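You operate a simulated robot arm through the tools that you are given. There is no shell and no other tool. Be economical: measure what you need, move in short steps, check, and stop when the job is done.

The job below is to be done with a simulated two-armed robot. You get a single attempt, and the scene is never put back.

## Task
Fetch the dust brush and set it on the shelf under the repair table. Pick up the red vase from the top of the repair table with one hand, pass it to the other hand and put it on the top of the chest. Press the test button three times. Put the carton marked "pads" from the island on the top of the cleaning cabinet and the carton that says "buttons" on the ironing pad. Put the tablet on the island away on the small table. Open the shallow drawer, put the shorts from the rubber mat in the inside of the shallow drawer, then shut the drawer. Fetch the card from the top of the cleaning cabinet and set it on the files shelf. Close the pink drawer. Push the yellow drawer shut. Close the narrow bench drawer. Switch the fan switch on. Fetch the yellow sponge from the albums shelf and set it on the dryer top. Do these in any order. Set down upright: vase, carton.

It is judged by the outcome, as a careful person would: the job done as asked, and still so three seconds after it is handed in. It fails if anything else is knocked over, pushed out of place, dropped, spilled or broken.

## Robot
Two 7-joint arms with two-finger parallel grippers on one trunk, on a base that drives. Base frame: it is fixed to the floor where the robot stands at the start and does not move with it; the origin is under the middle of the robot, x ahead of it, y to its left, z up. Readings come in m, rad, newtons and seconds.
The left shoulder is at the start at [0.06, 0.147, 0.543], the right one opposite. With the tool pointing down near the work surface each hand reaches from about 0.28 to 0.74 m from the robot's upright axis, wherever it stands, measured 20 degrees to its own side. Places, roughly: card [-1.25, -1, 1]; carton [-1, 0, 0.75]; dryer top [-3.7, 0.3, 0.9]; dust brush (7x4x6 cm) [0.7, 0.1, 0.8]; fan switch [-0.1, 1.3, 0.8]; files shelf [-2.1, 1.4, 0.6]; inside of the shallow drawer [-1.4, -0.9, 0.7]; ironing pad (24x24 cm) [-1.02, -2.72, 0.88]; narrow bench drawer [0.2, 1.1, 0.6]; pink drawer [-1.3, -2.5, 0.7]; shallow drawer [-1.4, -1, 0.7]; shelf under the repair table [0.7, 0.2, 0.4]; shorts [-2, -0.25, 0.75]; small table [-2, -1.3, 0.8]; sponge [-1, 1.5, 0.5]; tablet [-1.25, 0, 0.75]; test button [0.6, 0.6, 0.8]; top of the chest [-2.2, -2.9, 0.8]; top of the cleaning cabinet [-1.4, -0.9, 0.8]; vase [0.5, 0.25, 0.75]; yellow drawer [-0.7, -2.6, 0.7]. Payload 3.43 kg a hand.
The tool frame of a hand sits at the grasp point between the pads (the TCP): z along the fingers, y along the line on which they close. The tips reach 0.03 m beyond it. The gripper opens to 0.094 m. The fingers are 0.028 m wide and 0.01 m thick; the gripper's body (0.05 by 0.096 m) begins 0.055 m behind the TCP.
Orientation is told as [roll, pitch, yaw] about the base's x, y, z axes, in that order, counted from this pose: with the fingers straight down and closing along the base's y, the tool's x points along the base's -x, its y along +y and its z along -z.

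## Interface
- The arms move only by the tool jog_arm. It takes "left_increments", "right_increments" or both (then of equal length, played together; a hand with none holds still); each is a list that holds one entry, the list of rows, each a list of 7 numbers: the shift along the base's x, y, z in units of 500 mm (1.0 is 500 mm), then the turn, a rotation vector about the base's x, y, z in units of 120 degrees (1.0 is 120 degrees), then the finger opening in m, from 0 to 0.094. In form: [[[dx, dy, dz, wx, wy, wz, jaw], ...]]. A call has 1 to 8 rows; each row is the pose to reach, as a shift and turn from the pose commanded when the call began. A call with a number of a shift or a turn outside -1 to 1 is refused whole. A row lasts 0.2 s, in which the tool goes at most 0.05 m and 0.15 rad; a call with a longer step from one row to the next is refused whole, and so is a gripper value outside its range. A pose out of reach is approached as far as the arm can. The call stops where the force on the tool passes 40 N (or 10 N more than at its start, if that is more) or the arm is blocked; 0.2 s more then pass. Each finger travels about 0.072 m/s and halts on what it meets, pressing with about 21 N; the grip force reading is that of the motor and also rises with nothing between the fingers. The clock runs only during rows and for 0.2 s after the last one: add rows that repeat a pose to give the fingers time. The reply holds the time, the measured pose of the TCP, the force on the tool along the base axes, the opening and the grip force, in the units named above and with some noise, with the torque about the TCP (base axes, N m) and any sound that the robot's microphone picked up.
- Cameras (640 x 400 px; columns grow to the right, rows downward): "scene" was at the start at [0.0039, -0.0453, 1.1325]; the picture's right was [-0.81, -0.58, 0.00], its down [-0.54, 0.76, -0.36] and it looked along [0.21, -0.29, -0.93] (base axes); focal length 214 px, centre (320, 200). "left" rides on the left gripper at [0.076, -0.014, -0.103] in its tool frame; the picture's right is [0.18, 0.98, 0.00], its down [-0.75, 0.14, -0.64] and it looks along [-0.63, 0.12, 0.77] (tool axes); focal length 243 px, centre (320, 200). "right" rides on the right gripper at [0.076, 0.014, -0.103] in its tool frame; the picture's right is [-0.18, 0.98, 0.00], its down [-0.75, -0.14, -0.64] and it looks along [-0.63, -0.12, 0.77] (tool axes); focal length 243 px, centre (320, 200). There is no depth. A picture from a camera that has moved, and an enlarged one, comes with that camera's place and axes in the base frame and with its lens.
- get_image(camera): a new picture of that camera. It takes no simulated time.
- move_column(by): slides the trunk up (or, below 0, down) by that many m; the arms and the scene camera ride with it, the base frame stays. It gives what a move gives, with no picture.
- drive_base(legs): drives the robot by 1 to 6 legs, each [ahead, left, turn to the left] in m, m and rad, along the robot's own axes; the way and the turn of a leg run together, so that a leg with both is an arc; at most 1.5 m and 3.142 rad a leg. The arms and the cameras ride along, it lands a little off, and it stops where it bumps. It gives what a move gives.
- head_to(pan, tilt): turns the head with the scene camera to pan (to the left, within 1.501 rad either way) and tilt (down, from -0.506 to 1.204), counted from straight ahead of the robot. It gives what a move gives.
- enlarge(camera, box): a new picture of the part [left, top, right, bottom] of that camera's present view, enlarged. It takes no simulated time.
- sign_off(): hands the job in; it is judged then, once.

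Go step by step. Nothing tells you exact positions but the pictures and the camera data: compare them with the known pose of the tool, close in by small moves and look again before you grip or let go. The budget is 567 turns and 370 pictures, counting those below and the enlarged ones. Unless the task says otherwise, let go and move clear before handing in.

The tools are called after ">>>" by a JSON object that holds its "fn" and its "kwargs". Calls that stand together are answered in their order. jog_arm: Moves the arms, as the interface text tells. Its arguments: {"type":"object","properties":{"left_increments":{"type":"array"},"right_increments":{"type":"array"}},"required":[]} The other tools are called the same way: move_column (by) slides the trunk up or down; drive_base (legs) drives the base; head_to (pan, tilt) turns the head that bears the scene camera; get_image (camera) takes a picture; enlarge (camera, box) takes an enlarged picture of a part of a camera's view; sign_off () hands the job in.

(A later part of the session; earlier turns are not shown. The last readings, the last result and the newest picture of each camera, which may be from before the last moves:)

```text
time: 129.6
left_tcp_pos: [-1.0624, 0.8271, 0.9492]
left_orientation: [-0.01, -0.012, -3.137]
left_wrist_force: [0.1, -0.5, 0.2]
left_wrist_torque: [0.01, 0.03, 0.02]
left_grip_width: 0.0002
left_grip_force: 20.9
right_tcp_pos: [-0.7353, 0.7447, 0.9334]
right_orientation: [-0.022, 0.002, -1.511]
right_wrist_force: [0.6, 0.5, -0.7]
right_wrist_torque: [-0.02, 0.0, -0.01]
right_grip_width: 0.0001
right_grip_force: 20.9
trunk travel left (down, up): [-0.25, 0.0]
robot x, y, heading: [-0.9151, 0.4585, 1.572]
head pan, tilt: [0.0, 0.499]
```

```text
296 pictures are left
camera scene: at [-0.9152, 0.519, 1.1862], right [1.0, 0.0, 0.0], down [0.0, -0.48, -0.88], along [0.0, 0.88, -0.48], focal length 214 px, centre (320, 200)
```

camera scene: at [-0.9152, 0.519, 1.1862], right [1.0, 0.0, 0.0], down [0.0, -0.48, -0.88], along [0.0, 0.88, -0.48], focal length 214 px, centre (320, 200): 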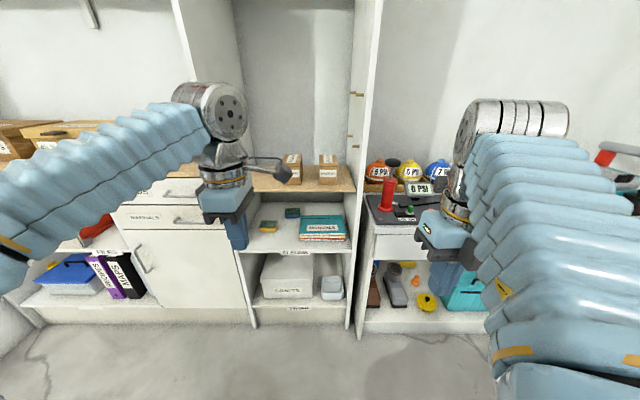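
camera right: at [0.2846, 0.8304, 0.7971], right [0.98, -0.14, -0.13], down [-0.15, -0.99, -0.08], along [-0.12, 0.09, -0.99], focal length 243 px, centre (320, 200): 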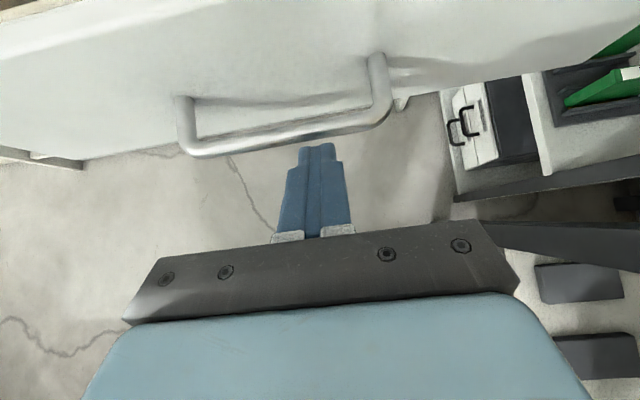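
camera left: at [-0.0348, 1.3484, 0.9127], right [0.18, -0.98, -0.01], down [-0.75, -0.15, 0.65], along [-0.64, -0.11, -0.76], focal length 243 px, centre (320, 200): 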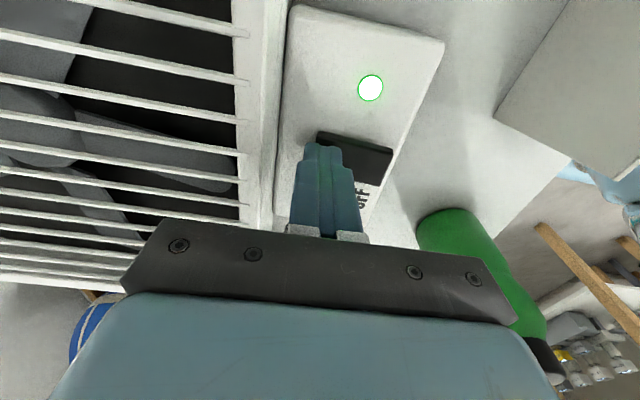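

>>> {"fn": "enlarge", "kwargs": {"camera": "scene", "box": [232, 170, 360, 270]}}

>>> {"fn": "enlarge", "kwargs": {"camera": "scene", "box": [0, 200, 240, 350]}}

```text
4.00 times, centred on (296, 220) of scene
camera zoom: at [-0.9152, 0.519, 1.1862], right [1.0, 0.0, 0.0], down [0.0, -0.48, -0.88], along [0.0, 0.88, -0.48], focal length 858 px, centre (416, 120)
```

zoom: 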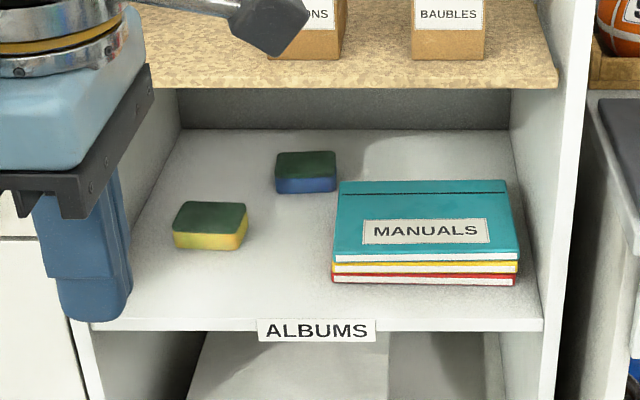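

```text
2.67 times, centred on (120, 275) of scene
camera zoom: at [-0.9152, 0.519, 1.1862], right [1.0, 0.0, 0.0], down [0.0, -0.48, -0.88], along [0.0, 0.88, -0.48], focal length 572 px, centre (853, 0)
```

zoom: 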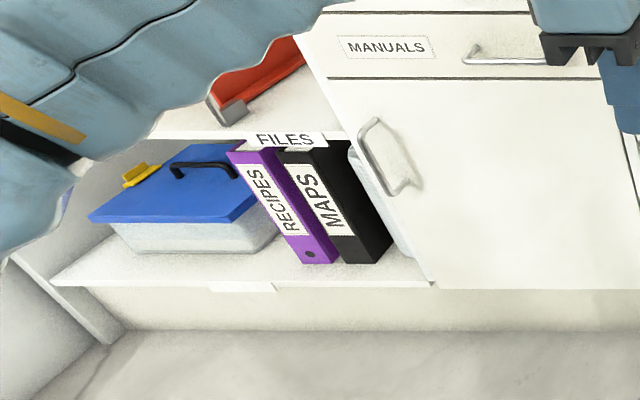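

The yellow sponge is at about (-1.18, 1.43) on the ALBUMS shelf. I'll align the right (flipped) arm with it, tilt it forward, and look with the wrist camera.

>>> {"fn": "drive_base", "kwargs": {"legs": [[0, 0.44, 0]]}}

>>> {"fn": "jog_arm", "kwargs": {"right_increments": [[[0, 0, -0.06, 0.07, 0, 0, 0.03], [0, 0, -0.13, 0.14, 0, 0, 0.06], [0, 0, -0.2, 0.21, 0, 0, 0.09], [0, 0, -0.27, 0.28, 0, 0, 0.094], [0, 0, -0.34, 0.35, 0, 0, 0.094], [0, 0, -0.42, 0.42, 0, 0, 0.094], [0, 0, -0.5, 0.47, 0, 0, 0.094], [0, 0, -0.56, 0.5, 0, 0, 0.094]]]}}

>>> {"fn": "get_image", "kwargs": {"camera": "right"}}

>>> {"fn": "get_image", "kwargs": {"camera": "scene"}}

```text
time: 132.3
left_tcp_pos: [-1.5069, 0.8256, 0.9494]
left_orientation: [-0.011, -0.011, -3.138]
left_wrist_force: [-0.9, -0.6, 0.3]
left_wrist_torque: [-0.02, -0.03, 0.0]
left_grip_width: 0.0
left_grip_force: 20.4
right_tcp_pos: [-1.1767, 0.744, 0.9342]
right_orientation: [-0.021, 0.0, -1.511]
right_wrist_force: [-0.1, -0.4, -1.3]
right_wrist_torque: [-0.01, 0.01, 0.04]
right_grip_width: 0.0001
right_grip_force: 21.2
trunk travel left (down, up): [-0.25, 0.0]
robot x, y, heading: [-1.3584, 0.4582, 1.572]
head pan, tilt: [0.0, 0.499]
```

```text
time: 134.1
left_tcp_pos: [-1.5056, 0.826, 0.9486]
left_orientation: [-0.008, -0.012, -3.136]
left_wrist_force: [0.2, -0.4, 0.2]
left_wrist_torque: [0.03, 0.04, -0.01]
left_grip_width: 0.0003
left_grip_force: 21.2
right_tcp_pos: [-1.2115, 0.8524, 0.7925]
right_orientation: [0.077, 1.042, -1.454]
right_wrist_force: [-0.3, -0.2, 0.3]
right_wrist_torque: [0.04, -0.02, -0.01]
right_grip_width: 0.094
right_grip_force: 0.1
right hand out of reach, approached as far as the arm can: row 5, 6, 7, 8
trunk travel left (down, up): [-0.25, 0.0]
robot x, y, heading: [-1.361, 0.4564, 1.574]
head pan, tilt: [0.0, 0.499]
```

```text
293 pictures are left
camera right: at [-1.1989, 0.8023, 0.9107], right [0.99, -0.04, -0.12], down [-0.08, -0.94, -0.33], along [-0.1, 0.34, -0.94], focal length 243 px, centre (320, 200)
```

right: 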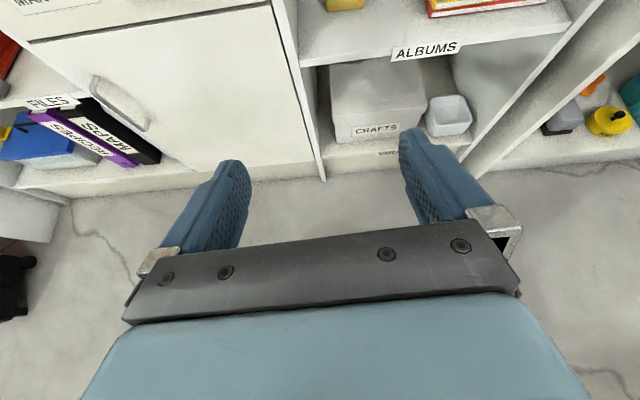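

```text
292 pictures are left
camera scene: at [-1.3579, 0.5182, 1.1861], right [1.0, 0.0, 0.0], down [0.0, -0.48, -0.88], along [0.0, 0.88, -0.48], focal length 214 px, centre (320, 200)
```

scene: 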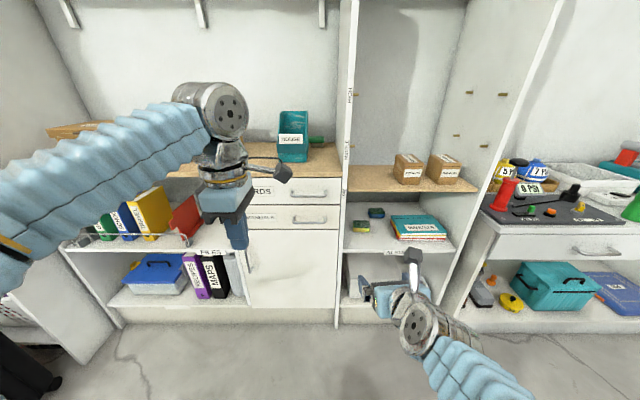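

The arm is at minimum reach here. Driving in 0.3 m gives room, then I'll lower toward the sponge and look.

>>> {"fn": "drive_base", "kwargs": {"legs": [[0.26, 0, 0]]}}

>>> {"fn": "jog_arm", "kwargs": {"right_increments": [[[0.03, 0.02, -0.04, -0.02, -0.02, -0.03, 0.094], [0.06, 0.06, -0.1, -0.04, -0.03, -0.055, 0.094], [0.09, 0.1, -0.16, -0.04, -0.03, -0.055, 0.094], [0.09, 0.14, -0.2, -0.04, -0.03, -0.055, 0.094]]]}}

>>> {"fn": "get_image", "kwargs": {"camera": "right"}}

```text
time: 136.0
left_tcp_pos: [-1.5084, 1.0858, 0.9493]
left_orientation: [-0.009, -0.011, -3.136]
left_wrist_force: [-0.3, 0.7, 0.1]
left_wrist_torque: [-0.01, 0.0, 0.01]
left_grip_width: 0.0002
left_grip_force: 20.6
right_tcp_pos: [-1.2126, 1.1121, 0.7934]
right_orientation: [0.08, 1.042, -1.451]
right_wrist_force: [-0.9, -0.3, 0.2]
right_wrist_torque: [0.01, -0.02, 0.04]
right_grip_width: 0.0938
right_grip_force: 0.0
trunk travel left (down, up): [-0.25, 0.0]
robot x, y, heading: [-1.3572, 0.7158, 1.577]
head pan, tilt: [0.0, 0.499]
```

```text
time: 137.0
left_tcp_pos: [-1.5074, 1.0851, 0.9491]
left_orientation: [-0.009, -0.012, -3.135]
left_wrist_force: [-0.4, 0.0, 0.4]
left_wrist_torque: [0.02, -0.04, 0.01]
left_grip_width: 0.0
left_grip_force: 20.7
right_tcp_pos: [-1.1681, 1.1829, 0.6931]
right_orientation: [0.183, 0.952, -1.48]
right_wrist_force: [0.2, -0.5, 0.7]
right_wrist_torque: [-0.04, 0.0, -0.01]
right_grip_width: 0.094
right_grip_force: 0.1
trunk travel left (down, up): [-0.25, 0.0]
robot x, y, heading: [-1.3576, 0.7171, 1.576]
head pan, tilt: [0.0, 0.499]
```

```text
291 pictures are left
camera right: at [-1.1678, 1.1422, 0.8157], right [0.99, -0.16, -0.05], down [-0.17, -0.95, -0.26], along [0.0, 0.27, -0.96], focal length 243 px, centre (320, 200)
```

right: 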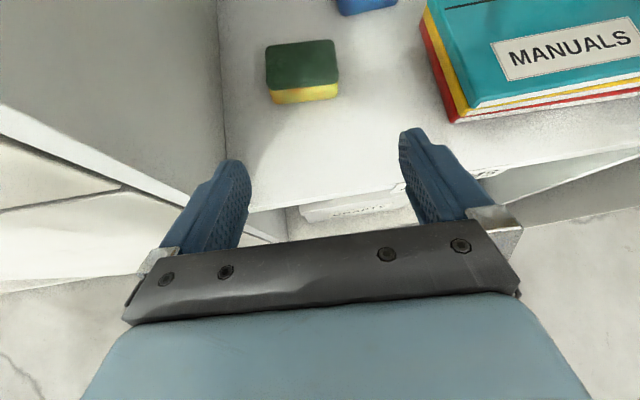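

Sponge measured about 8.5 cm wide, centred at (-1.164, 1.37); it just fits the jaw. I'll correct the hand's orientation and move to a pre-grasp pose in line with it.

>>> {"fn": "jog_arm", "kwargs": {"right_increments": [[[0.0, 0.03, -0.02, 0.01, 0.012, 0, 0.094], [0.004, 0.06, -0.04, 0.02, 0.024, 0, 0.094], [0.008, 0.09, -0.06, 0.03, 0.036, 0, 0.094], [0.008, 0.114, -0.082, 0.04, 0.047, 0, 0.094]]]}}

>>> {"fn": "get_image", "kwargs": {"camera": "right"}}

```text
time: 138.0
left_tcp_pos: [-1.5073, 1.0866, 0.9492]
left_orientation: [-0.008, -0.011, -3.135]
left_wrist_force: [-0.8, -0.5, 0.2]
left_wrist_torque: [0.02, -0.03, 0.02]
left_grip_width: 0.0
left_grip_force: 20.8
right_tcp_pos: [-1.1633, 1.2401, 0.6535]
right_orientation: [-0.001, 1.038, -1.635]
right_wrist_force: [0.5, 0.2, -0.3]
right_wrist_torque: [0.0, -0.02, -0.02]
right_grip_width: 0.0938
right_grip_force: 0.0
trunk travel left (down, up): [-0.25, 0.0]
robot x, y, heading: [-1.3629, 0.7173, 1.576]
head pan, tilt: [0.0, 0.499]
```

```text
290 pictures are left
camera right: at [-1.1516, 1.1896, 0.7703], right [0.97, -0.16, -0.16], down [-0.2, -0.92, -0.32], along [-0.1, 0.35, -0.93], focal length 243 px, centre (320, 200)
```

right: 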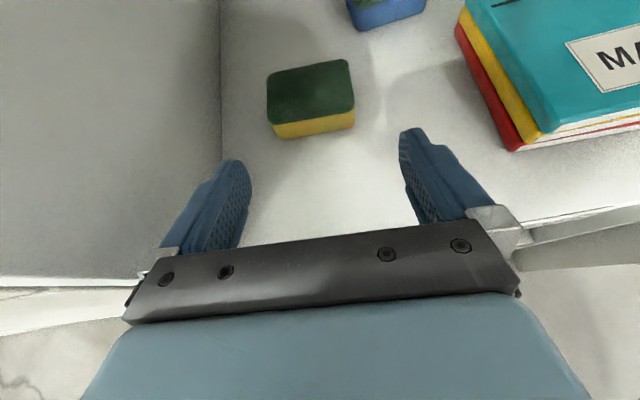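

The sponge is about 8 cm wide and well centred. Sliding in and closing.

>>> {"fn": "jog_arm", "kwargs": {"right_increments": [[[0, 0.06, -0.035, 0, 0, 0.01, 0.094], [0, 0.13, -0.076, 0, 0, 0.02, 0.094], [0, 0.2, -0.118, 0, 0, 0.03, 0.094], [0, 0.25, -0.147, 0, 0, 0.03, 0.094]]]}}

>>> {"fn": "get_image", "kwargs": {"camera": "right"}}

```text
time: 139.1
left_tcp_pos: [-1.507, 1.0799, 0.9507]
left_orientation: [-0.017, -0.012, -3.137]
left_wrist_force: [-0.1, -0.4, 0.2]
left_wrist_torque: [0.05, -0.03, -0.02]
left_grip_width: 0.0001
left_grip_force: 21.5
right_tcp_pos: [-1.1682, 1.3649, 0.5968]
right_orientation: [0.001, 1.071, -1.563]
right_wrist_force: [4.2, -32.4, 48.1]
right_wrist_torque: [0.1, 1.09, 1.1]
right_grip_width: 0.0913
right_grip_force: 0.1
trunk travel left (down, up): [-0.25, 0.0]
robot x, y, heading: [-1.3574, 0.7171, 1.577]
head pan, tilt: [0.0, 0.499]
stopped in row 4 (right hand): the force on the tool passed its limit at 221 N (the readings are from after the stop); the commanded pose is now the measured one
```

```text
289 pictures are left
camera right: at [-1.1532, 1.3106, 0.7129], right [0.98, -0.08, -0.16], down [-0.14, -0.93, -0.35], along [-0.12, 0.37, -0.92], focal length 243 px, centre (320, 200)
```

right: 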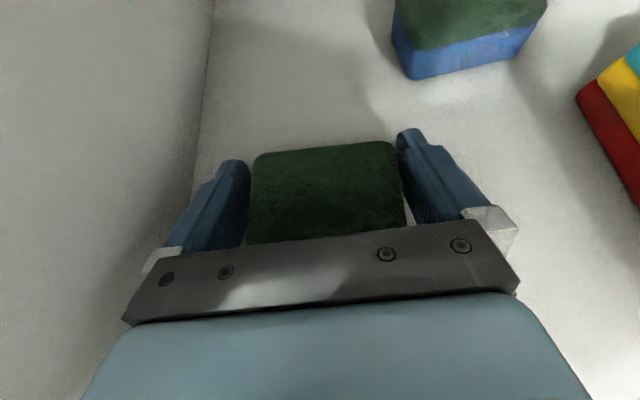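

The fingertips touched the shelf (it's at about 0.57), but the sponge is straddled. I'll ease up a centimetre and close.

>>> {"fn": "jog_arm", "kwargs": {"right_increments": [[[0.004, -0.008, 0.014, 0, 0, 0, 0.094], [0.004, -0.008, 0.018, 0, 0, 0, 0.094], [0.004, -0.008, 0.018, 0, 0, 0, 0.06], [0.004, -0.008, 0.018, 0, 0, 0, 0.05], [0.004, -0.008, 0.018, 0, 0, 0, 0.05]]]}}

>>> {"fn": "get_image", "kwargs": {"camera": "right"}}

```text
time: 140.3
left_tcp_pos: [-1.5074, 1.0835, 0.9494]
left_orientation: [-0.01, -0.01, -3.137]
left_wrist_force: [-0.4, -0.2, -0.7]
left_wrist_torque: [0.03, -0.04, -0.02]
left_grip_width: 0.0
left_grip_force: 20.8
right_tcp_pos: [-1.163, 1.3604, 0.5971]
right_orientation: [0.0, 1.055, -1.572]
right_wrist_force: [5.6, 2.4, 17.8]
right_wrist_torque: [0.41, -0.53, -0.18]
right_grip_width: 0.08
right_grip_force: 20.5
trunk travel left (down, up): [-0.25, 0.0]
robot x, y, heading: [-1.3603, 0.7137, 1.572]
head pan, tilt: [0.0, 0.499]
```

```text
288 pictures are left
camera right: at [-1.148, 1.3091, 0.7141], right [0.98, -0.09, -0.16], down [-0.14, -0.93, -0.34], along [-0.12, 0.36, -0.93], focal length 243 px, centre (320, 200)
```

right: 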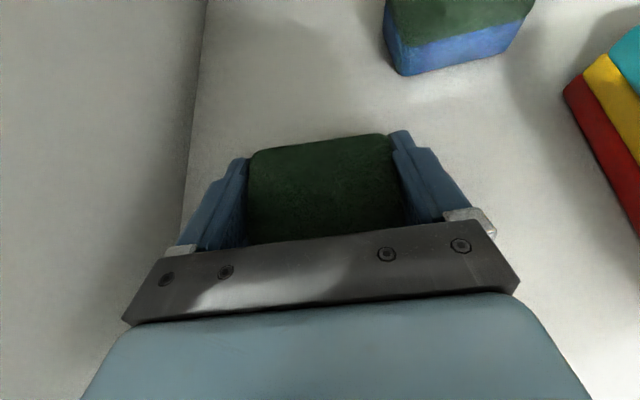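

Gripped. I'll lift slightly and back the base out.

>>> {"fn": "jog_arm", "kwargs": {"right_increments": [[[0, 0, 0.03, 0, 0, 0, 0.05], [0, -0.02, 0.08, 0, 0, 0, 0.05], [0, -0.06, 0.1, 0, 0, 0, 0.05]]]}}

>>> {"fn": "drive_base", "kwargs": {"legs": [[-0.35, 0, 0]]}}

>>> {"fn": "get_image", "kwargs": {"camera": "right"}}

>>> {"fn": "head_to", "kwargs": {"pan": 1.5, "tilt": 0.4}}

>>> {"fn": "get_image", "kwargs": {"camera": "scene"}}

```text
time: 141.1
left_tcp_pos: [-1.5078, 1.0851, 0.9479]
left_orientation: [-0.008, -0.01, -3.138]
left_wrist_force: [-0.4, -0.1, 0.3]
left_wrist_torque: [-0.02, 0.0, 0.0]
left_grip_width: 0.0
left_grip_force: 20.9
right_tcp_pos: [-1.1655, 1.332, 0.6463]
right_orientation: [-0.003, 1.052, -1.571]
right_wrist_force: [-1.3, -0.4, -0.2]
right_wrist_torque: [-0.04, 0.0, -0.01]
right_grip_width: 0.0788
right_grip_force: 21.4
trunk travel left (down, up): [-0.25, 0.0]
robot x, y, heading: [-1.3611, 0.715, 1.576]
head pan, tilt: [0.0, 0.499]
```

```text
time: 143.3
left_tcp_pos: [-1.5057, 0.7333, 0.9484]
left_orientation: [-0.008, -0.011, -3.137]
left_wrist_force: [-0.8, 0.2, 0.0]
left_wrist_torque: [0.0, 0.04, -0.01]
left_grip_width: 0.0
left_grip_force: 21.3
right_tcp_pos: [-1.1641, 0.9808, 0.6462]
right_orientation: [-0.003, 1.053, -1.569]
right_wrist_force: [0.0, -0.4, 0.1]
right_wrist_torque: [-0.05, -0.03, 0.01]
right_grip_width: 0.0787
right_grip_force: 20.7
trunk travel left (down, up): [-0.25, 0.0]
robot x, y, heading: [-1.358, 0.365, 1.576]
head pan, tilt: [0.0, 0.499]
```

```text
287 pictures are left
camera right: at [-1.1483, 0.9295, 0.7638], right [0.98, -0.09, -0.16], down [-0.14, -0.93, -0.34], along [-0.12, 0.35, -0.93], focal length 243 px, centre (320, 200)
```

right: 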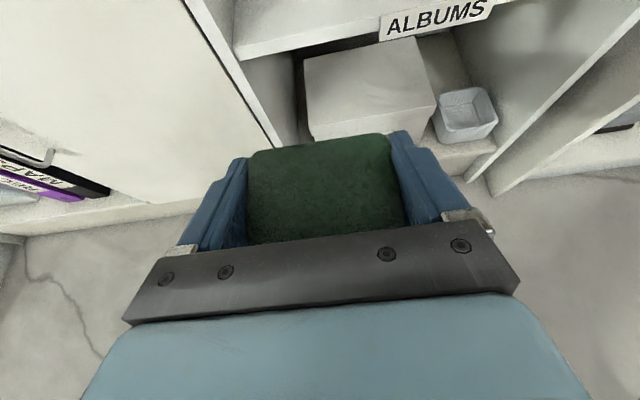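

```text
time: 144.9
left_tcp_pos: [-1.5065, 0.7342, 0.9497]
left_orientation: [-0.01, -0.012, -3.138]
left_wrist_force: [0.7, 0.0, -0.6]
left_wrist_torque: [-0.02, 0.02, -0.01]
left_grip_width: 0.0
left_grip_force: 20.6
right_tcp_pos: [-1.164, 0.9804, 0.646]
right_orientation: [-0.004, 1.055, -1.569]
right_wrist_force: [1.4, 0.4, -0.2]
right_wrist_torque: [0.0, -0.01, -0.03]
right_grip_width: 0.0786
right_grip_force: 20.8
trunk travel left (down, up): [-0.25, 0.0]
robot x, y, heading: [-1.3547, 0.3652, 1.572]
head pan, tilt: [1.499, 0.4]
```

```text
286 pictures are left
camera scene: at [-1.4499, 0.3424, 1.1953], right [0.07, 1.0, 0.0], down [0.39, -0.03, -0.92], along [-0.92, 0.06, -0.39], focal length 214 px, centre (320, 200)
```

scene: 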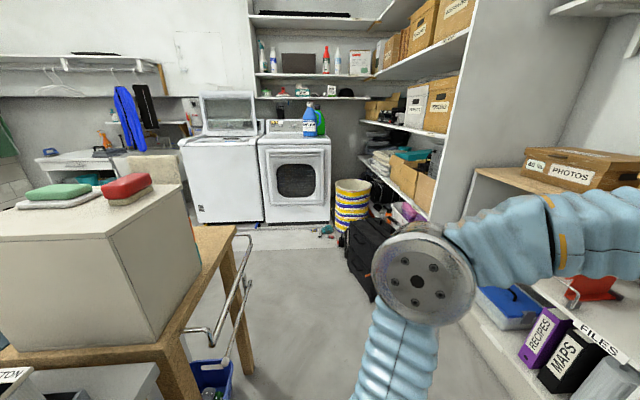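

Sponge held. The dryer is on the west wall. Before turning I'll check how close the island is behind me.

>>> {"fn": "head_to", "kwargs": {"pan": 1.5, "tilt": 1.0}}

>>> {"fn": "get_image", "kwargs": {"camera": "scene"}}

>>> {"fn": "head_to", "kwargs": {"pan": -1.5, "tilt": 0.7}}

>>> {"fn": "get_image", "kwargs": {"camera": "scene"}}

```text
time: 145.9
left_tcp_pos: [-1.5053, 0.7341, 0.949]
left_orientation: [-0.008, -0.012, -3.138]
left_wrist_force: [0.1, 0.1, 0.3]
left_wrist_torque: [0.0, 0.0, 0.01]
left_grip_width: 0.0
left_grip_force: 21.0
right_tcp_pos: [-1.1638, 0.981, 0.6468]
right_orientation: [-0.002, 1.055, -1.57]
right_wrist_force: [-0.4, -0.4, -0.2]
right_wrist_torque: [-0.01, 0.0, -0.01]
right_grip_width: 0.0786
right_grip_force: 21.4
trunk travel left (down, up): [-0.25, 0.0]
robot x, y, heading: [-1.3626, 0.367, 1.578]
head pan, tilt: [1.499, 1.0]
```

```text
285 pictures are left
camera scene: at [-1.427, 0.3407, 1.1451], right [0.07, 1.0, 0.0], down [0.84, -0.06, -0.54], along [-0.54, 0.04, -0.84], focal length 214 px, centre (320, 200)
```

scene: 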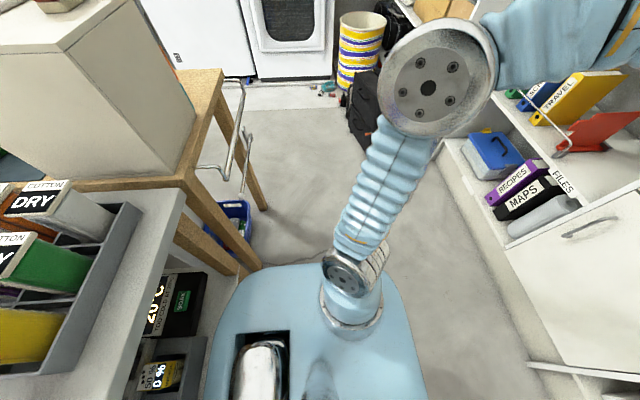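

```text
time: 148.5
left_tcp_pos: [-1.5057, 0.7337, 0.9494]
left_orientation: [-0.009, -0.012, -3.137]
left_wrist_force: [0.0, -0.6, 0.1]
left_wrist_torque: [0.0, 0.04, 0.0]
left_grip_width: 0.0
left_grip_force: 21.4
right_tcp_pos: [-1.1649, 0.9806, 0.6469]
right_orientation: [-0.003, 1.056, -1.569]
right_wrist_force: [-0.2, 0.4, 0.1]
right_wrist_torque: [0.0, 0.03, -0.01]
right_grip_width: 0.0787
right_grip_force: 21.2
trunk travel left (down, up): [-0.25, 0.0]
robot x, y, heading: [-1.3586, 0.3649, 1.57]
head pan, tilt: [-1.499, 0.7]
```

```text
284 pictures are left
camera scene: at [-1.2728, 0.3423, 1.1685], right [0.07, -1.0, 0.0], down [-0.64, -0.05, -0.76], along [0.76, 0.06, -0.64], focal length 214 px, centre (320, 200)
```

scene: 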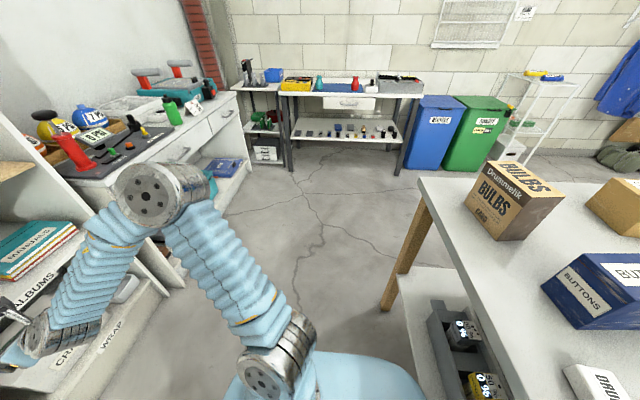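

The island's edge is only about 5 cm behind the base. I'll move forward a little, turn left in place, and drive toward the dryer.

>>> {"fn": "drive_base", "kwargs": {"legs": [[0.1, 0, 0], [0, 0, 1.571]]}}

>>> {"fn": "head_to", "kwargs": {"pan": 0.0, "tilt": 0.6}}

>>> {"fn": "get_image", "kwargs": {"camera": "scene"}}

```text
time: 153.5
left_tcp_pos: [-1.7278, 0.318, 0.9493]
left_orientation: [-0.008, -0.012, -1.566]
left_wrist_force: [0.3, 0.5, -0.1]
left_wrist_torque: [-0.02, -0.01, 0.0]
left_grip_width: 0.0001
left_grip_force: 20.7
right_tcp_pos: [-1.9738, 0.6601, 0.6472]
right_orientation: [-0.005, 1.053, 0.001]
right_wrist_force: [0.7, 0.5, -0.2]
right_wrist_torque: [0.02, 0.02, 0.04]
right_grip_width: 0.0785
right_grip_force: 21.1
trunk travel left (down, up): [-0.25, 0.0]
robot x, y, heading: [-1.3582, 0.4639, -3.138]
head pan, tilt: [-1.499, 0.7]
```

```text
time: 155.1
left_tcp_pos: [-1.727, 0.3174, 0.9485]
left_orientation: [-0.01, -0.009, -1.567]
left_wrist_force: [0.1, -0.1, -0.3]
left_wrist_torque: [0.01, -0.03, 0.01]
left_grip_width: 0.0002
left_grip_force: 20.7
right_tcp_pos: [-1.9735, 0.6602, 0.6481]
right_orientation: [-0.004, 1.054, 0.0]
right_wrist_force: [-1.0, 0.5, -0.2]
right_wrist_torque: [-0.04, -0.01, -0.03]
right_grip_width: 0.0787
right_grip_force: 21.2
trunk travel left (down, up): [-0.25, 0.0]
robot x, y, heading: [-1.359, 0.4643, -3.141]
head pan, tilt: [0.0, 0.6]
```

```text
283 pictures are left
camera scene: at [-1.4164, 0.465, 1.1771], right [0.0, 1.0, 0.0], down [0.57, 0.0, -0.82], along [-0.82, 0.0, -0.57], focal length 214 px, centre (320, 200)
```

scene: 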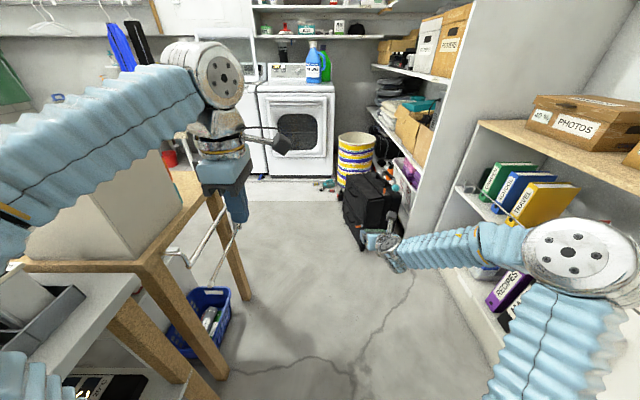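

The passage narrows between the rail of the wooden table and a black suitcase. I'll advance a bit and measure it.

>>> {"fn": "drive_base", "kwargs": {"legs": [[0.3, 0, 0]]}}

>>> {"fn": "head_to", "kwargs": {"pan": 0.0, "tilt": 0.85}}

>>> {"fn": "get_image", "kwargs": {"camera": "scene"}}

```text
time: 157.1
left_tcp_pos: [-2.025, 0.3161, 0.9484]
left_orientation: [-0.01, -0.009, -1.565]
left_wrist_force: [-0.6, -0.2, 0.0]
left_wrist_torque: [-0.03, 0.02, 0.0]
left_grip_width: 0.0003
left_grip_force: 21.2
right_tcp_pos: [-2.2718, 0.659, 0.6461]
right_orientation: [-0.002, 1.054, 0.001]
right_wrist_force: [0.2, -0.8, 0.1]
right_wrist_torque: [-0.01, 0.0, 0.0]
right_grip_width: 0.0788
right_grip_force: 21.0
trunk travel left (down, up): [-0.25, 0.0]
robot x, y, heading: [-1.6557, 0.4651, -3.136]
head pan, tilt: [0.0, 0.6]
```

```text
time: 157.9
left_tcp_pos: [-2.0246, 0.3171, 0.9486]
left_orientation: [-0.01, -0.012, -1.566]
left_wrist_force: [-0.7, 0.1, 0.4]
left_wrist_torque: [-0.02, -0.04, -0.01]
left_grip_width: 0.0001
left_grip_force: 20.9
right_tcp_pos: [-2.2717, 0.6596, 0.6475]
right_orientation: [-0.003, 1.054, 0.002]
right_wrist_force: [0.3, -0.9, 0.4]
right_wrist_torque: [0.01, 0.01, 0.0]
right_grip_width: 0.0787
right_grip_force: 20.6
trunk travel left (down, up): [-0.25, 0.0]
robot x, y, heading: [-1.6553, 0.4603, -3.139]
head pan, tilt: [0.0, 0.85]
```

```text
282 pictures are left
camera scene: at [-1.7037, 0.464, 1.1562], right [0.0, 1.0, 0.0], down [0.75, 0.0, -0.66], along [-0.66, 0.0, -0.75], focal length 214 px, centre (320, 200)
```

scene: 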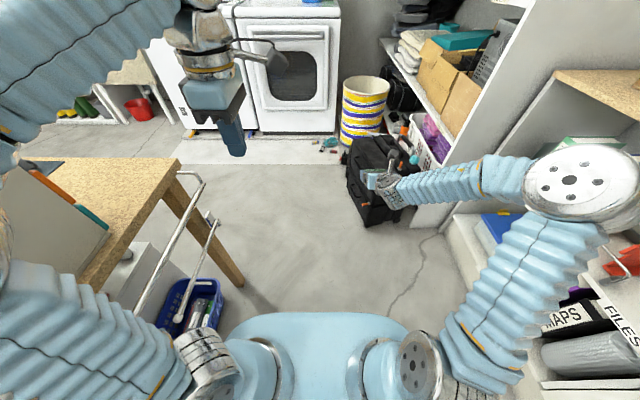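

The gap is about 0.62 m wide. I'll raise and draw in the right hand, shift slightly to y≈0.37, and drive through.

>>> {"fn": "jog_arm", "kwargs": {"right_increments": [[[0, -0.03, 0.08, 0, 0, 0, 0.05], [0, -0.06, 0.16, 0, 0, 0, 0.05], [0, -0.09, 0.24, 0, 0, 0, 0.05], [0, -0.12, 0.32, 0, 0, 0, 0.05], [0, -0.16, 0.4, 0, 0, 0, 0.05], [0, -0.2, 0.46, 0, 0, 0, 0.05]]]}}

>>> {"fn": "drive_base", "kwargs": {"legs": [[0, 0.09, 0], [0.5, 0, 0]]}}

>>> {"fn": "get_image", "kwargs": {"camera": "scene"}}

```text
time: 159.3
left_tcp_pos: [-2.0253, 0.3168, 0.9476]
left_orientation: [-0.007, -0.011, -1.569]
left_wrist_force: [0.0, 0.4, -0.1]
left_wrist_torque: [0.0, -0.01, 0.0]
left_grip_width: 0.0
left_grip_force: 21.1
right_tcp_pos: [-2.2715, 0.5579, 0.8782]
right_orientation: [-0.003, 1.055, 0.002]
right_wrist_force: [0.3, -0.7, 1.3]
right_wrist_torque: [0.0, 0.0, -0.04]
right_grip_width: 0.0786
right_grip_force: 21.2
trunk travel left (down, up): [-0.25, 0.0]
robot x, y, heading: [-1.6536, 0.4659, -3.138]
head pan, tilt: [0.0, 0.85]
```

```text
time: 160.4
left_tcp_pos: [-2.0245, 0.2643, 0.9488]
left_orientation: [-0.006, -0.024, -1.576]
left_wrist_force: [0.1, 0.0, 0.2]
left_wrist_torque: [-0.01, 0.03, -0.01]
left_grip_width: 0.0001
left_grip_force: 21.1
right_tcp_pos: [-2.2686, 0.5015, 0.8773]
right_orientation: [-0.018, 1.057, -0.014]
right_wrist_force: [0.2, 0.8, 0.3]
right_wrist_torque: [-0.01, 0.01, 0.0]
right_grip_width: 0.0788
right_grip_force: 20.4
trunk travel left (down, up): [-0.25, 0.0]
robot x, y, heading: [-1.6552, 0.3958, -3.14]
head pan, tilt: [0.0, 0.85]
stopped in leg 1: the robot was blocked; the commanded pose is now the measured one
```

```text
281 pictures are left
camera scene: at [-1.7005, 0.4089, 1.1562], right [0.0, 1.0, -0.01], down [0.75, 0.0, -0.66], along [-0.66, -0.01, -0.75], focal length 214 px, centre (320, 200)
```

scene: 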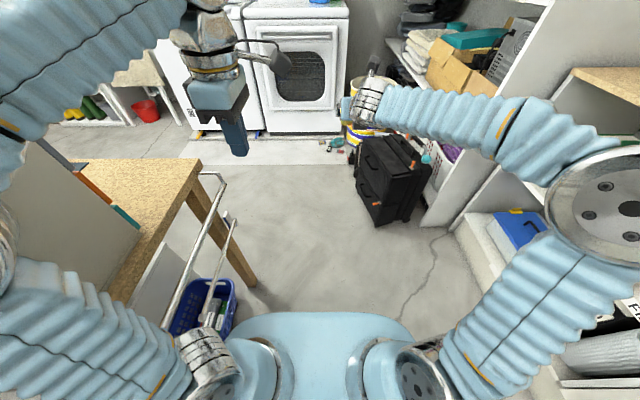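

Something blocked the sideways move. I'll back off to the right and check the left side.

>>> {"fn": "drive_base", "kwargs": {"legs": [[0, -0.06, 0]]}}

>>> {"fn": "head_to", "kwargs": {"pan": 1.2, "tilt": 0.9}}

>>> {"fn": "get_image", "kwargs": {"camera": "scene"}}

>>> {"fn": "get_image", "kwargs": {"camera": "left"}}

```text
time: 161.3
left_tcp_pos: [-2.0264, 0.3165, 0.9479]
left_orientation: [-0.007, -0.013, -1.573]
left_wrist_force: [0.1, -0.6, -0.9]
left_wrist_torque: [0.02, 0.02, 0.0]
left_grip_width: 0.0
left_grip_force: 20.9
right_tcp_pos: [-2.2712, 0.5547, 0.8771]
right_orientation: [-0.001, 1.054, 0.002]
right_wrist_force: [-0.2, 0.6, -0.2]
right_wrist_torque: [-0.01, 0.0, -0.01]
right_grip_width: 0.0785
right_grip_force: 21.0
trunk travel left (down, up): [-0.25, 0.0]
robot x, y, heading: [-1.6543, 0.4603, -3.139]
head pan, tilt: [0.0, 0.85]
```

```text
time: 162.7
left_tcp_pos: [-2.0261, 0.3159, 0.9478]
left_orientation: [-0.006, -0.013, -1.573]
left_wrist_force: [-0.1, 0.4, 0.0]
left_wrist_torque: [-0.01, 0.02, -0.01]
left_grip_width: 0.0001
left_grip_force: 21.3
right_tcp_pos: [-2.271, 0.5542, 0.8778]
right_orientation: [0.0, 1.053, 0.003]
right_wrist_force: [0.3, -0.5, -0.2]
right_wrist_torque: [-0.03, 0.0, 0.0]
right_grip_width: 0.0786
right_grip_force: 21.3
trunk travel left (down, up): [-0.25, 0.0]
robot x, y, heading: [-1.6513, 0.4588, -3.139]
head pan, tilt: [1.201, 0.901]
```

```text
280 pictures are left
camera scene: at [-1.6521, 0.3892, 1.1523], right [-0.93, 0.36, 0.0], down [0.28, 0.73, -0.62], along [-0.22, -0.58, -0.78], focal length 214 px, centre (320, 200)
```

scene: 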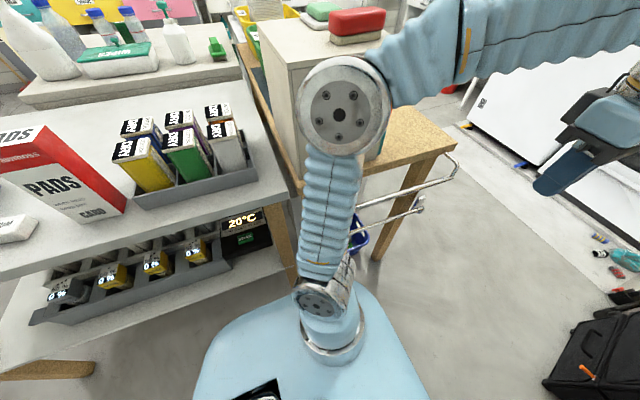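

```text
279 pictures are left
camera left: at [-2.04, 0.393, 1.0492], right [0.98, 0.18, -0.01], down [0.14, -0.74, 0.65], along [0.11, -0.64, -0.76], focal length 243 px, centre (320, 200)
```

left: 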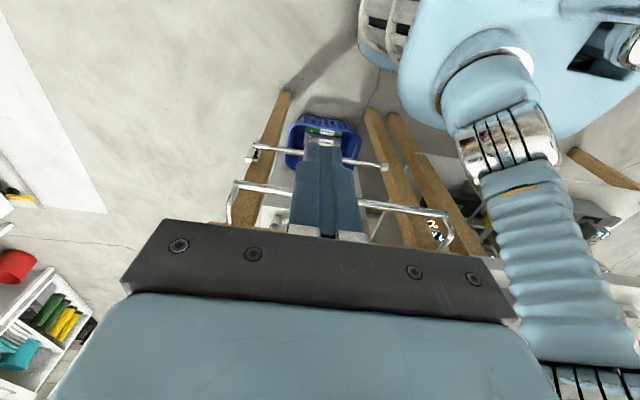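

My left elbow touched the white box on the wooden table; everything on it still stands. I'll unwind the left wrist and bring that arm inwards before trying again.

>>> {"fn": "jog_arm", "kwargs": {"left_increments": [[[0, 0, 0, 0, 0, -0.07, 0.0], [0, 0, 0, 0, 0, -0.14, 0.0], [-0.02, 0.02, 0, 0, 0, -0.21, 0.0], [-0.04, 0.04, 0, 0, 0, -0.28, 0.0], [-0.06, 0.06, 0, 0, 0, -0.35, 0.0], [-0.08, 0.08, 0, 0, 0, -0.42, 0.0], [-0.1, 0.1, 0, 0, 0, -0.49, 0.0], [-0.12, 0.12, 0, 0, 0, -0.56, 0.0]]]}}

>>> {"fn": "jog_arm", "kwargs": {"left_increments": [[[0, 0.02, 0, 0, 0, -0.06, 0.0], [0, 0.04, 0, 0, 0, -0.12, 0.0], [0, 0.06, 0, 0, 0, -0.19, 0.0]]]}}

>>> {"fn": "get_image", "kwargs": {"camera": "scene"}}

```text
time: 164.5
left_tcp_pos: [-2.0849, 0.375, 0.9474]
left_orientation: [-0.008, -0.017, -2.748]
left_wrist_force: [-1.1, -0.7, -0.5]
left_wrist_torque: [0.03, -0.03, 0.0]
left_grip_width: 0.0
left_grip_force: 20.8
right_tcp_pos: [-2.2702, 0.5538, 0.8772]
right_orientation: [-0.003, 1.054, 0.001]
right_wrist_force: [-0.9, -0.5, 0.1]
right_wrist_torque: [-0.01, 0.01, -0.01]
right_grip_width: 0.0781
right_grip_force: 20.8
trunk travel left (down, up): [-0.25, 0.0]
robot x, y, heading: [-1.6503, 0.4619, -3.143]
head pan, tilt: [1.201, 0.901]
```

```text
time: 165.3
left_tcp_pos: [-2.0855, 0.4058, 0.9471]
left_orientation: [-0.006, -0.013, 3.136]
left_wrist_force: [0.3, -0.5, -0.2]
left_wrist_torque: [0.02, -0.02, 0.03]
left_grip_width: 0.0001
left_grip_force: 20.7
right_tcp_pos: [-2.2708, 0.555, 0.8761]
right_orientation: [-0.002, 1.052, 0.002]
right_wrist_force: [0.5, -0.9, -0.3]
right_wrist_torque: [-0.03, -0.02, 0.01]
right_grip_width: 0.0786
right_grip_force: 21.0
trunk travel left (down, up): [-0.25, 0.0]
robot x, y, heading: [-1.6538, 0.4615, -3.137]
head pan, tilt: [1.201, 0.901]
```

```text
278 pictures are left
camera scene: at [-1.6521, 0.3891, 1.1523], right [-0.93, 0.36, 0.0], down [0.28, 0.73, -0.62], along [-0.22, -0.58, -0.78], focal length 214 px, centre (320, 200)
```

scene: 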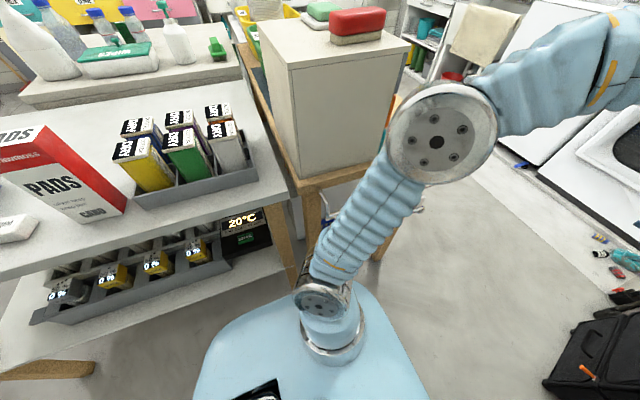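

The left arm is now inside. I'll shift left modestly and drive forward in two legs.

>>> {"fn": "drive_base", "kwargs": {"legs": [[0, 0.07, 0], [0.6, 0, 0]]}}

>>> {"fn": "head_to", "kwargs": {"pan": 0.0, "tilt": 0.7}}

>>> {"fn": "get_image", "kwargs": {"camera": "scene"}}

```text
time: 166.4
left_tcp_pos: [-2.0848, 0.345, 0.947]
left_orientation: [-0.002, -0.014, 3.137]
left_wrist_force: [0.2, 0.1, 0.8]
left_wrist_torque: [-0.01, -0.04, 0.0]
left_grip_width: 0.0
left_grip_force: 21.0
right_tcp_pos: [-2.2695, 0.4915, 0.8773]
right_orientation: [-0.008, 1.054, -0.001]
right_wrist_force: [0.1, 0.1, -0.7]
right_wrist_torque: [-0.05, -0.01, -0.03]
right_grip_width: 0.0785
right_grip_force: 21.4
trunk travel left (down, up): [-0.25, 0.0]
robot x, y, heading: [-1.6552, 0.394, -3.142]
head pan, tilt: [1.201, 0.901]
stopped in leg 1: the robot was blocked; the commanded pose is now the measured one
```

```text
time: 167.8
left_tcp_pos: [-2.0833, 0.3447, 0.9475]
left_orientation: [-0.001, -0.016, 3.137]
left_wrist_force: [-0.2, 0.1, 0.1]
left_wrist_torque: [0.02, -0.04, 0.0]
left_grip_width: 0.0001
left_grip_force: 21.4
right_tcp_pos: [-2.2702, 0.4917, 0.8769]
right_orientation: [-0.011, 1.055, -0.003]
right_wrist_force: [-0.7, 0.0, 0.0]
right_wrist_torque: [0.03, 0.0, 0.02]
right_grip_width: 0.0785
right_grip_force: 20.9
trunk travel left (down, up): [-0.25, 0.0]
robot x, y, heading: [-1.6577, 0.3919, -3.142]
head pan, tilt: [0.0, 0.7]
```

```text
277 pictures are left
camera scene: at [-1.7082, 0.3981, 1.1683], right [0.0, 1.0, 0.0], down [0.64, 0.0, -0.77], along [-0.77, 0.0, -0.64], focal length 214 px, centre (320, 200)
```

scene: 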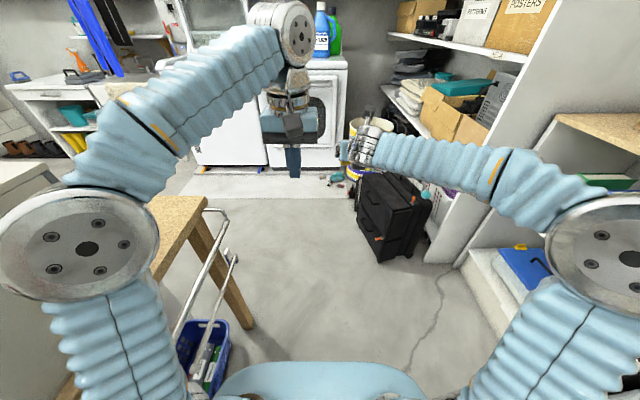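

The base itself is blocked by the island here, so it is about 0.66 m wide. By angling along the suitcase's side (0.17 rad left) there's a 0.74 m corridor; I'll line up with it.

>>> {"fn": "drive_base", "kwargs": {"legs": [[0, -0.13, 0], [0, 0, 0.17], [0.6, 0, 0]]}}

>>> {"fn": "get_image", "kwargs": {"camera": "scene"}}

```text
time: 172.8
left_tcp_pos: [-2.6596, 0.2957, 0.9461]
left_orientation: [-0.005, -0.014, -2.974]
left_wrist_force: [-0.1, 0.9, -0.6]
left_wrist_torque: [0.02, 0.0, 0.03]
left_grip_width: 0.0
left_grip_force: 20.9
right_tcp_pos: [-2.8667, 0.4066, 0.8775]
right_orientation: [-0.001, 1.055, 0.176]
right_wrist_force: [0.4, 0.1, 0.1]
right_wrist_torque: [-0.03, 0.0, 0.03]
right_grip_width: 0.0788
right_grip_force: 21.5
trunk travel left (down, up): [-0.25, 0.0]
robot x, y, heading: [-2.2463, 0.4213, -2.964]
head pan, tilt: [0.0, 0.7]
```

```text
276 pictures are left
camera scene: at [-2.2985, 0.411, 1.1685], right [-0.17, 0.98, 0.0], down [0.63, 0.11, -0.76], along [-0.75, -0.13, -0.64], focal length 214 px, centre (320, 200)
```

scene: 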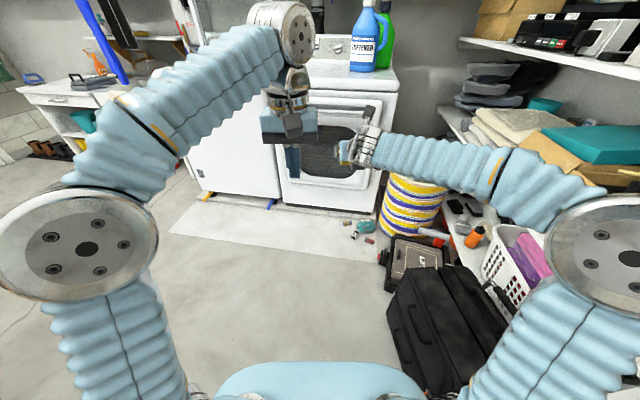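

>>> {"fn": "drive_base", "kwargs": {"legs": [[0.4, 0, 0]]}}

>>> {"fn": "head_to", "kwargs": {"pan": 0.0, "tilt": 0.4}}

>>> {"fn": "get_image", "kwargs": {"camera": "scene"}}

>>> {"fn": "get_image", "kwargs": {"camera": "right"}}

```text
time: 175.3
left_tcp_pos: [-3.0493, 0.224, 0.9474]
left_orientation: [-0.005, -0.015, -2.971]
left_wrist_force: [0.4, -0.4, 0.0]
left_wrist_torque: [-0.01, 0.01, -0.01]
left_grip_width: 0.0001
left_grip_force: 20.4
right_tcp_pos: [-3.257, 0.3352, 0.8777]
right_orientation: [-0.002, 1.054, 0.179]
right_wrist_force: [1.3, 0.4, 0.5]
right_wrist_torque: [0.0, 0.0, -0.01]
right_grip_width: 0.0787
right_grip_force: 21.2
trunk travel left (down, up): [-0.25, 0.0]
robot x, y, heading: [-2.6327, 0.3477, -2.966]
head pan, tilt: [0.0, 0.7]
```

```text
time: 176.1
left_tcp_pos: [-3.0491, 0.224, 0.9469]
left_orientation: [-0.005, -0.013, -2.971]
left_wrist_force: [-0.2, -0.4, 0.6]
left_wrist_torque: [-0.01, 0.0, 0.01]
left_grip_width: 0.0001
left_grip_force: 21.1
right_tcp_pos: [-3.2572, 0.3364, 0.8765]
right_orientation: [-0.002, 1.056, 0.179]
right_wrist_force: [0.3, 0.2, 0.3]
right_wrist_torque: [0.01, -0.01, 0.02]
right_grip_width: 0.0785
right_grip_force: 20.2
trunk travel left (down, up): [-0.25, 0.0]
robot x, y, heading: [-2.6367, 0.3519, -2.957]
head pan, tilt: [0.0, 0.4]
```

```text
275 pictures are left
camera scene: at [-2.6966, 0.3396, 1.1952], right [-0.18, 0.98, 0.0], down [0.38, 0.07, -0.92], along [-0.91, -0.16, -0.39], focal length 214 px, centre (320, 200)
```

scene: 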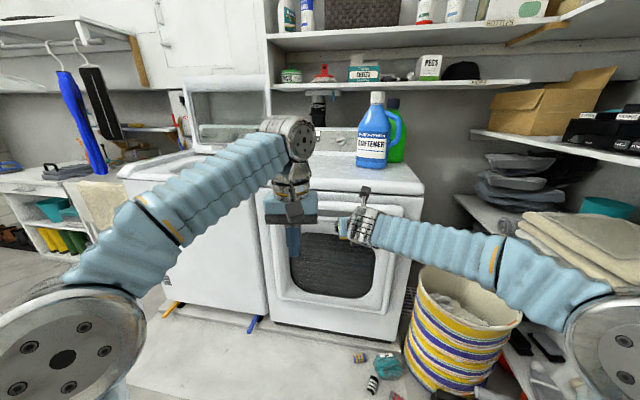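

```text
274 pictures are left
camera right: at [-3.2084, 0.3589, 0.9941], right [-0.09, 0.98, -0.16], down [0.94, 0.03, -0.34], along [-0.33, -0.18, -0.93], focal length 243 px, centre (320, 200)
```

right: 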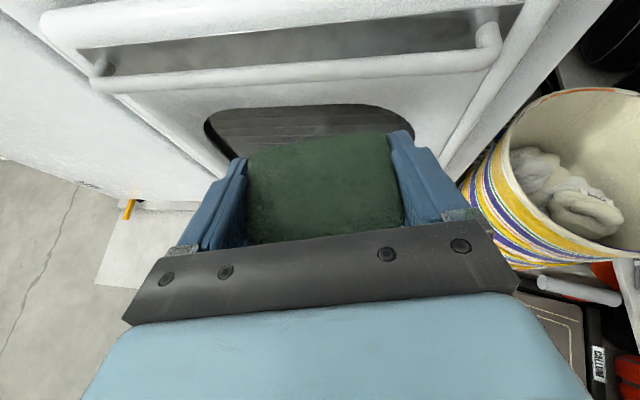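

The dryer top is ahead, with the softener bottles at the rear. I'll raise the sponge, move in, and look from the wrist.

>>> {"fn": "jog_arm", "kwargs": {"right_increments": [[[0, 0, 0.08, 0, 0, 0, 0.05], [0, 0, 0.16, 0, 0, 0, 0.05], [0, 0, 0.24, 0, 0, 0, 0.05], [0, 0, 0.28, 0, 0, 0, 0.05]]]}}

>>> {"fn": "drive_base", "kwargs": {"legs": [[0.15, 0, 0]]}}

>>> {"fn": "get_image", "kwargs": {"camera": "right"}}

>>> {"fn": "get_image", "kwargs": {"camera": "scene"}}

```text
time: 177.1
left_tcp_pos: [-3.0492, 0.2229, 0.9464]
left_orientation: [-0.005, -0.014, -2.971]
left_wrist_force: [0.3, 0.0, 0.3]
left_wrist_torque: [0.01, 0.0, 0.02]
left_grip_width: 0.0
left_grip_force: 20.9
right_tcp_pos: [-3.2563, 0.3361, 1.0165]
right_orientation: [-0.001, 1.054, 0.18]
right_wrist_force: [0.2, -0.8, -1.0]
right_wrist_torque: [0.04, -0.03, -0.01]
right_grip_width: 0.0788
right_grip_force: 21.0
trunk travel left (down, up): [-0.25, 0.0]
robot x, y, heading: [-2.6341, 0.3525, -2.964]
head pan, tilt: [0.0, 0.4]
```

```text
time: 178.4
left_tcp_pos: [-3.1987, 0.1958, 0.9475]
left_orientation: [-0.004, -0.014, -2.969]
left_wrist_force: [0.0, 0.3, 0.0]
left_wrist_torque: [0.01, -0.02, -0.01]
left_grip_width: 0.0
left_grip_force: 20.7
right_tcp_pos: [-3.4052, 0.309, 1.0172]
right_orientation: [-0.003, 1.055, 0.181]
right_wrist_force: [-0.6, -0.1, 0.0]
right_wrist_torque: [-0.03, 0.0, 0.01]
right_grip_width: 0.0786
right_grip_force: 21.1
trunk travel left (down, up): [-0.25, 0.0]
robot x, y, heading: [-2.7891, 0.3249, -2.965]
head pan, tilt: [0.0, 0.4]
```

```text
273 pictures are left
camera right: at [-3.3566, 0.3325, 1.1342], right [-0.09, 0.98, -0.16], down [0.94, 0.03, -0.34], along [-0.33, -0.18, -0.93], focal length 243 px, centre (320, 200)
```

right: 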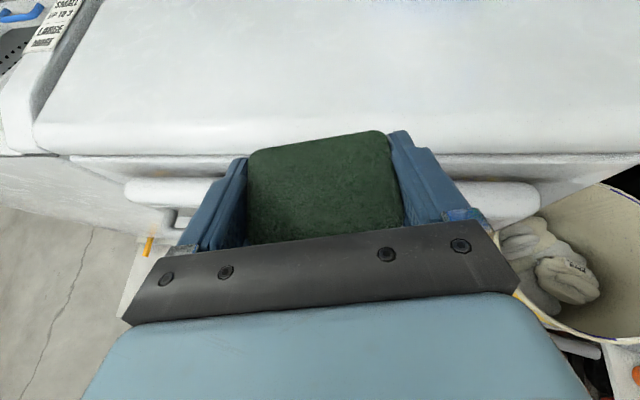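

```text
272 pictures are left
camera scene: at [-2.8456, 0.3126, 1.1953], right [-0.18, 0.98, 0.0], down [0.38, 0.07, -0.92], along [-0.91, -0.16, -0.39], focal length 214 px, centre (320, 200)
```

scene: 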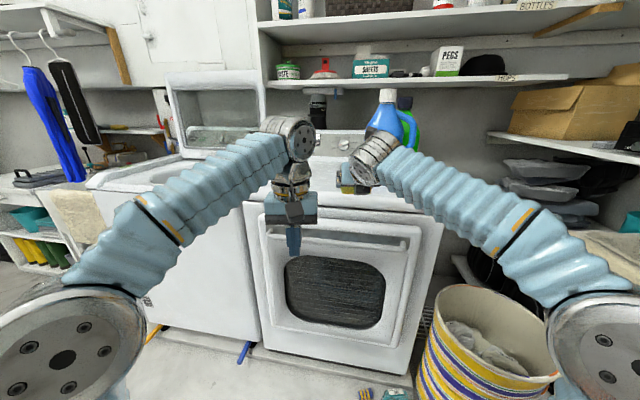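

>>> {"fn": "drive_base", "kwargs": {"legs": [[0.13, 0, 0]]}}

>>> {"fn": "jog_arm", "kwargs": {"right_increments": [[[-0.08, -0.015, 0, 0, 0, 0, 0.05], [-0.16, -0.03, 0, 0, 0, 0, 0.05], [-0.22, -0.04, -0.02, 0, 0, 0, 0.05], [-0.22, -0.04, -0.08, 0, 0, 0, 0.05]]]}}

>>> {"fn": "get_image", "kwargs": {"camera": "right"}}

```text
time: 179.7
left_tcp_pos: [-3.3284, 0.1726, 0.9459]
left_orientation: [-0.006, -0.014, -2.969]
left_wrist_force: [-0.2, -0.6, 0.8]
left_wrist_torque: [0.01, 0.03, 0.0]
left_grip_width: 0.0
left_grip_force: 21.2
right_tcp_pos: [-3.5353, 0.2843, 1.0166]
right_orientation: [-0.001, 1.054, 0.181]
right_wrist_force: [0.5, -0.3, 0.0]
right_wrist_torque: [0.01, 0.02, -0.03]
right_grip_width: 0.0788
right_grip_force: 21.1
trunk travel left (down, up): [-0.25, 0.0]
robot x, y, heading: [-2.9159, 0.3004, -2.961]
head pan, tilt: [0.0, 0.4]
```

```text
time: 180.7
left_tcp_pos: [-3.3285, 0.1721, 0.9468]
left_orientation: [-0.004, -0.014, -2.969]
left_wrist_force: [0.3, 0.4, 0.1]
left_wrist_torque: [0.0, 0.03, -0.02]
left_grip_width: 0.0
left_grip_force: 21.4
right_tcp_pos: [-3.6445, 0.2653, 0.976]
right_orientation: [-0.001, 1.055, 0.181]
right_wrist_force: [0.4, 0.0, -1.0]
right_wrist_torque: [0.02, 0.02, -0.02]
right_grip_width: 0.0786
right_grip_force: 21.1
trunk travel left (down, up): [-0.25, 0.0]
robot x, y, heading: [-2.9115, 0.3022, -2.962]
head pan, tilt: [0.0, 0.4]
```

```text
271 pictures are left
camera right: at [-3.5959, 0.2889, 1.0933], right [-0.09, 0.98, -0.16], down [0.94, 0.03, -0.34], along [-0.33, -0.18, -0.93], focal length 243 px, centre (320, 200)
```

right: 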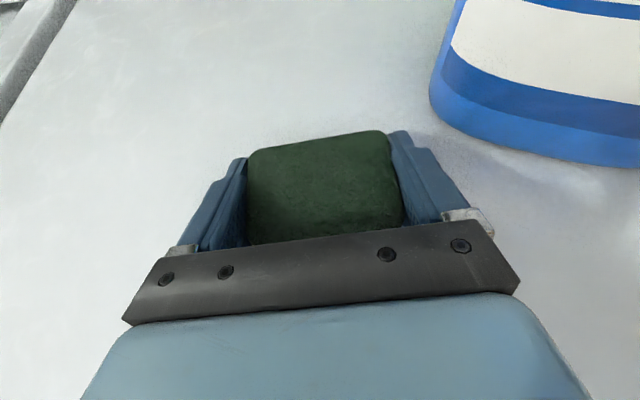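

>>> {"fn": "jog_arm", "kwargs": {"right_increments": [[[0, 0, -0.03, 0, 0, 0, 0.05], [0, 0, -0.05, 0, 0, 0, 0.05], [0, 0, -0.06, 0, 0, 0, 0.05], [0, 0, -0.07, 0, 0, 0, 0.05]]]}}

```text
time: 181.2
left_tcp_pos: [-3.3278, 0.1721, 0.9464]
left_orientation: [-0.005, -0.014, -2.97]
left_wrist_force: [-0.1, -1.0, 0.7]
left_wrist_torque: [-0.01, -0.02, 0.01]
left_grip_width: 0.0
left_grip_force: 21.4
right_tcp_pos: [-3.6439, 0.2662, 0.9716]
right_orientation: [-0.006, 1.082, 0.183]
right_wrist_force: [0.2, -0.8, 7.5]
right_wrist_torque: [0.14, -0.2, -0.01]
right_grip_width: 0.0783
right_grip_force: 20.6
trunk travel left (down, up): [-0.25, 0.0]
robot x, y, heading: [-2.914, 0.2996, -2.963]
head pan, tilt: [0.0, 0.4]
stopped in row 2 (right hand): the force on the tool passed its limit at 48 N (the readings are from after the stop); the commanded pose is now the measured one
```

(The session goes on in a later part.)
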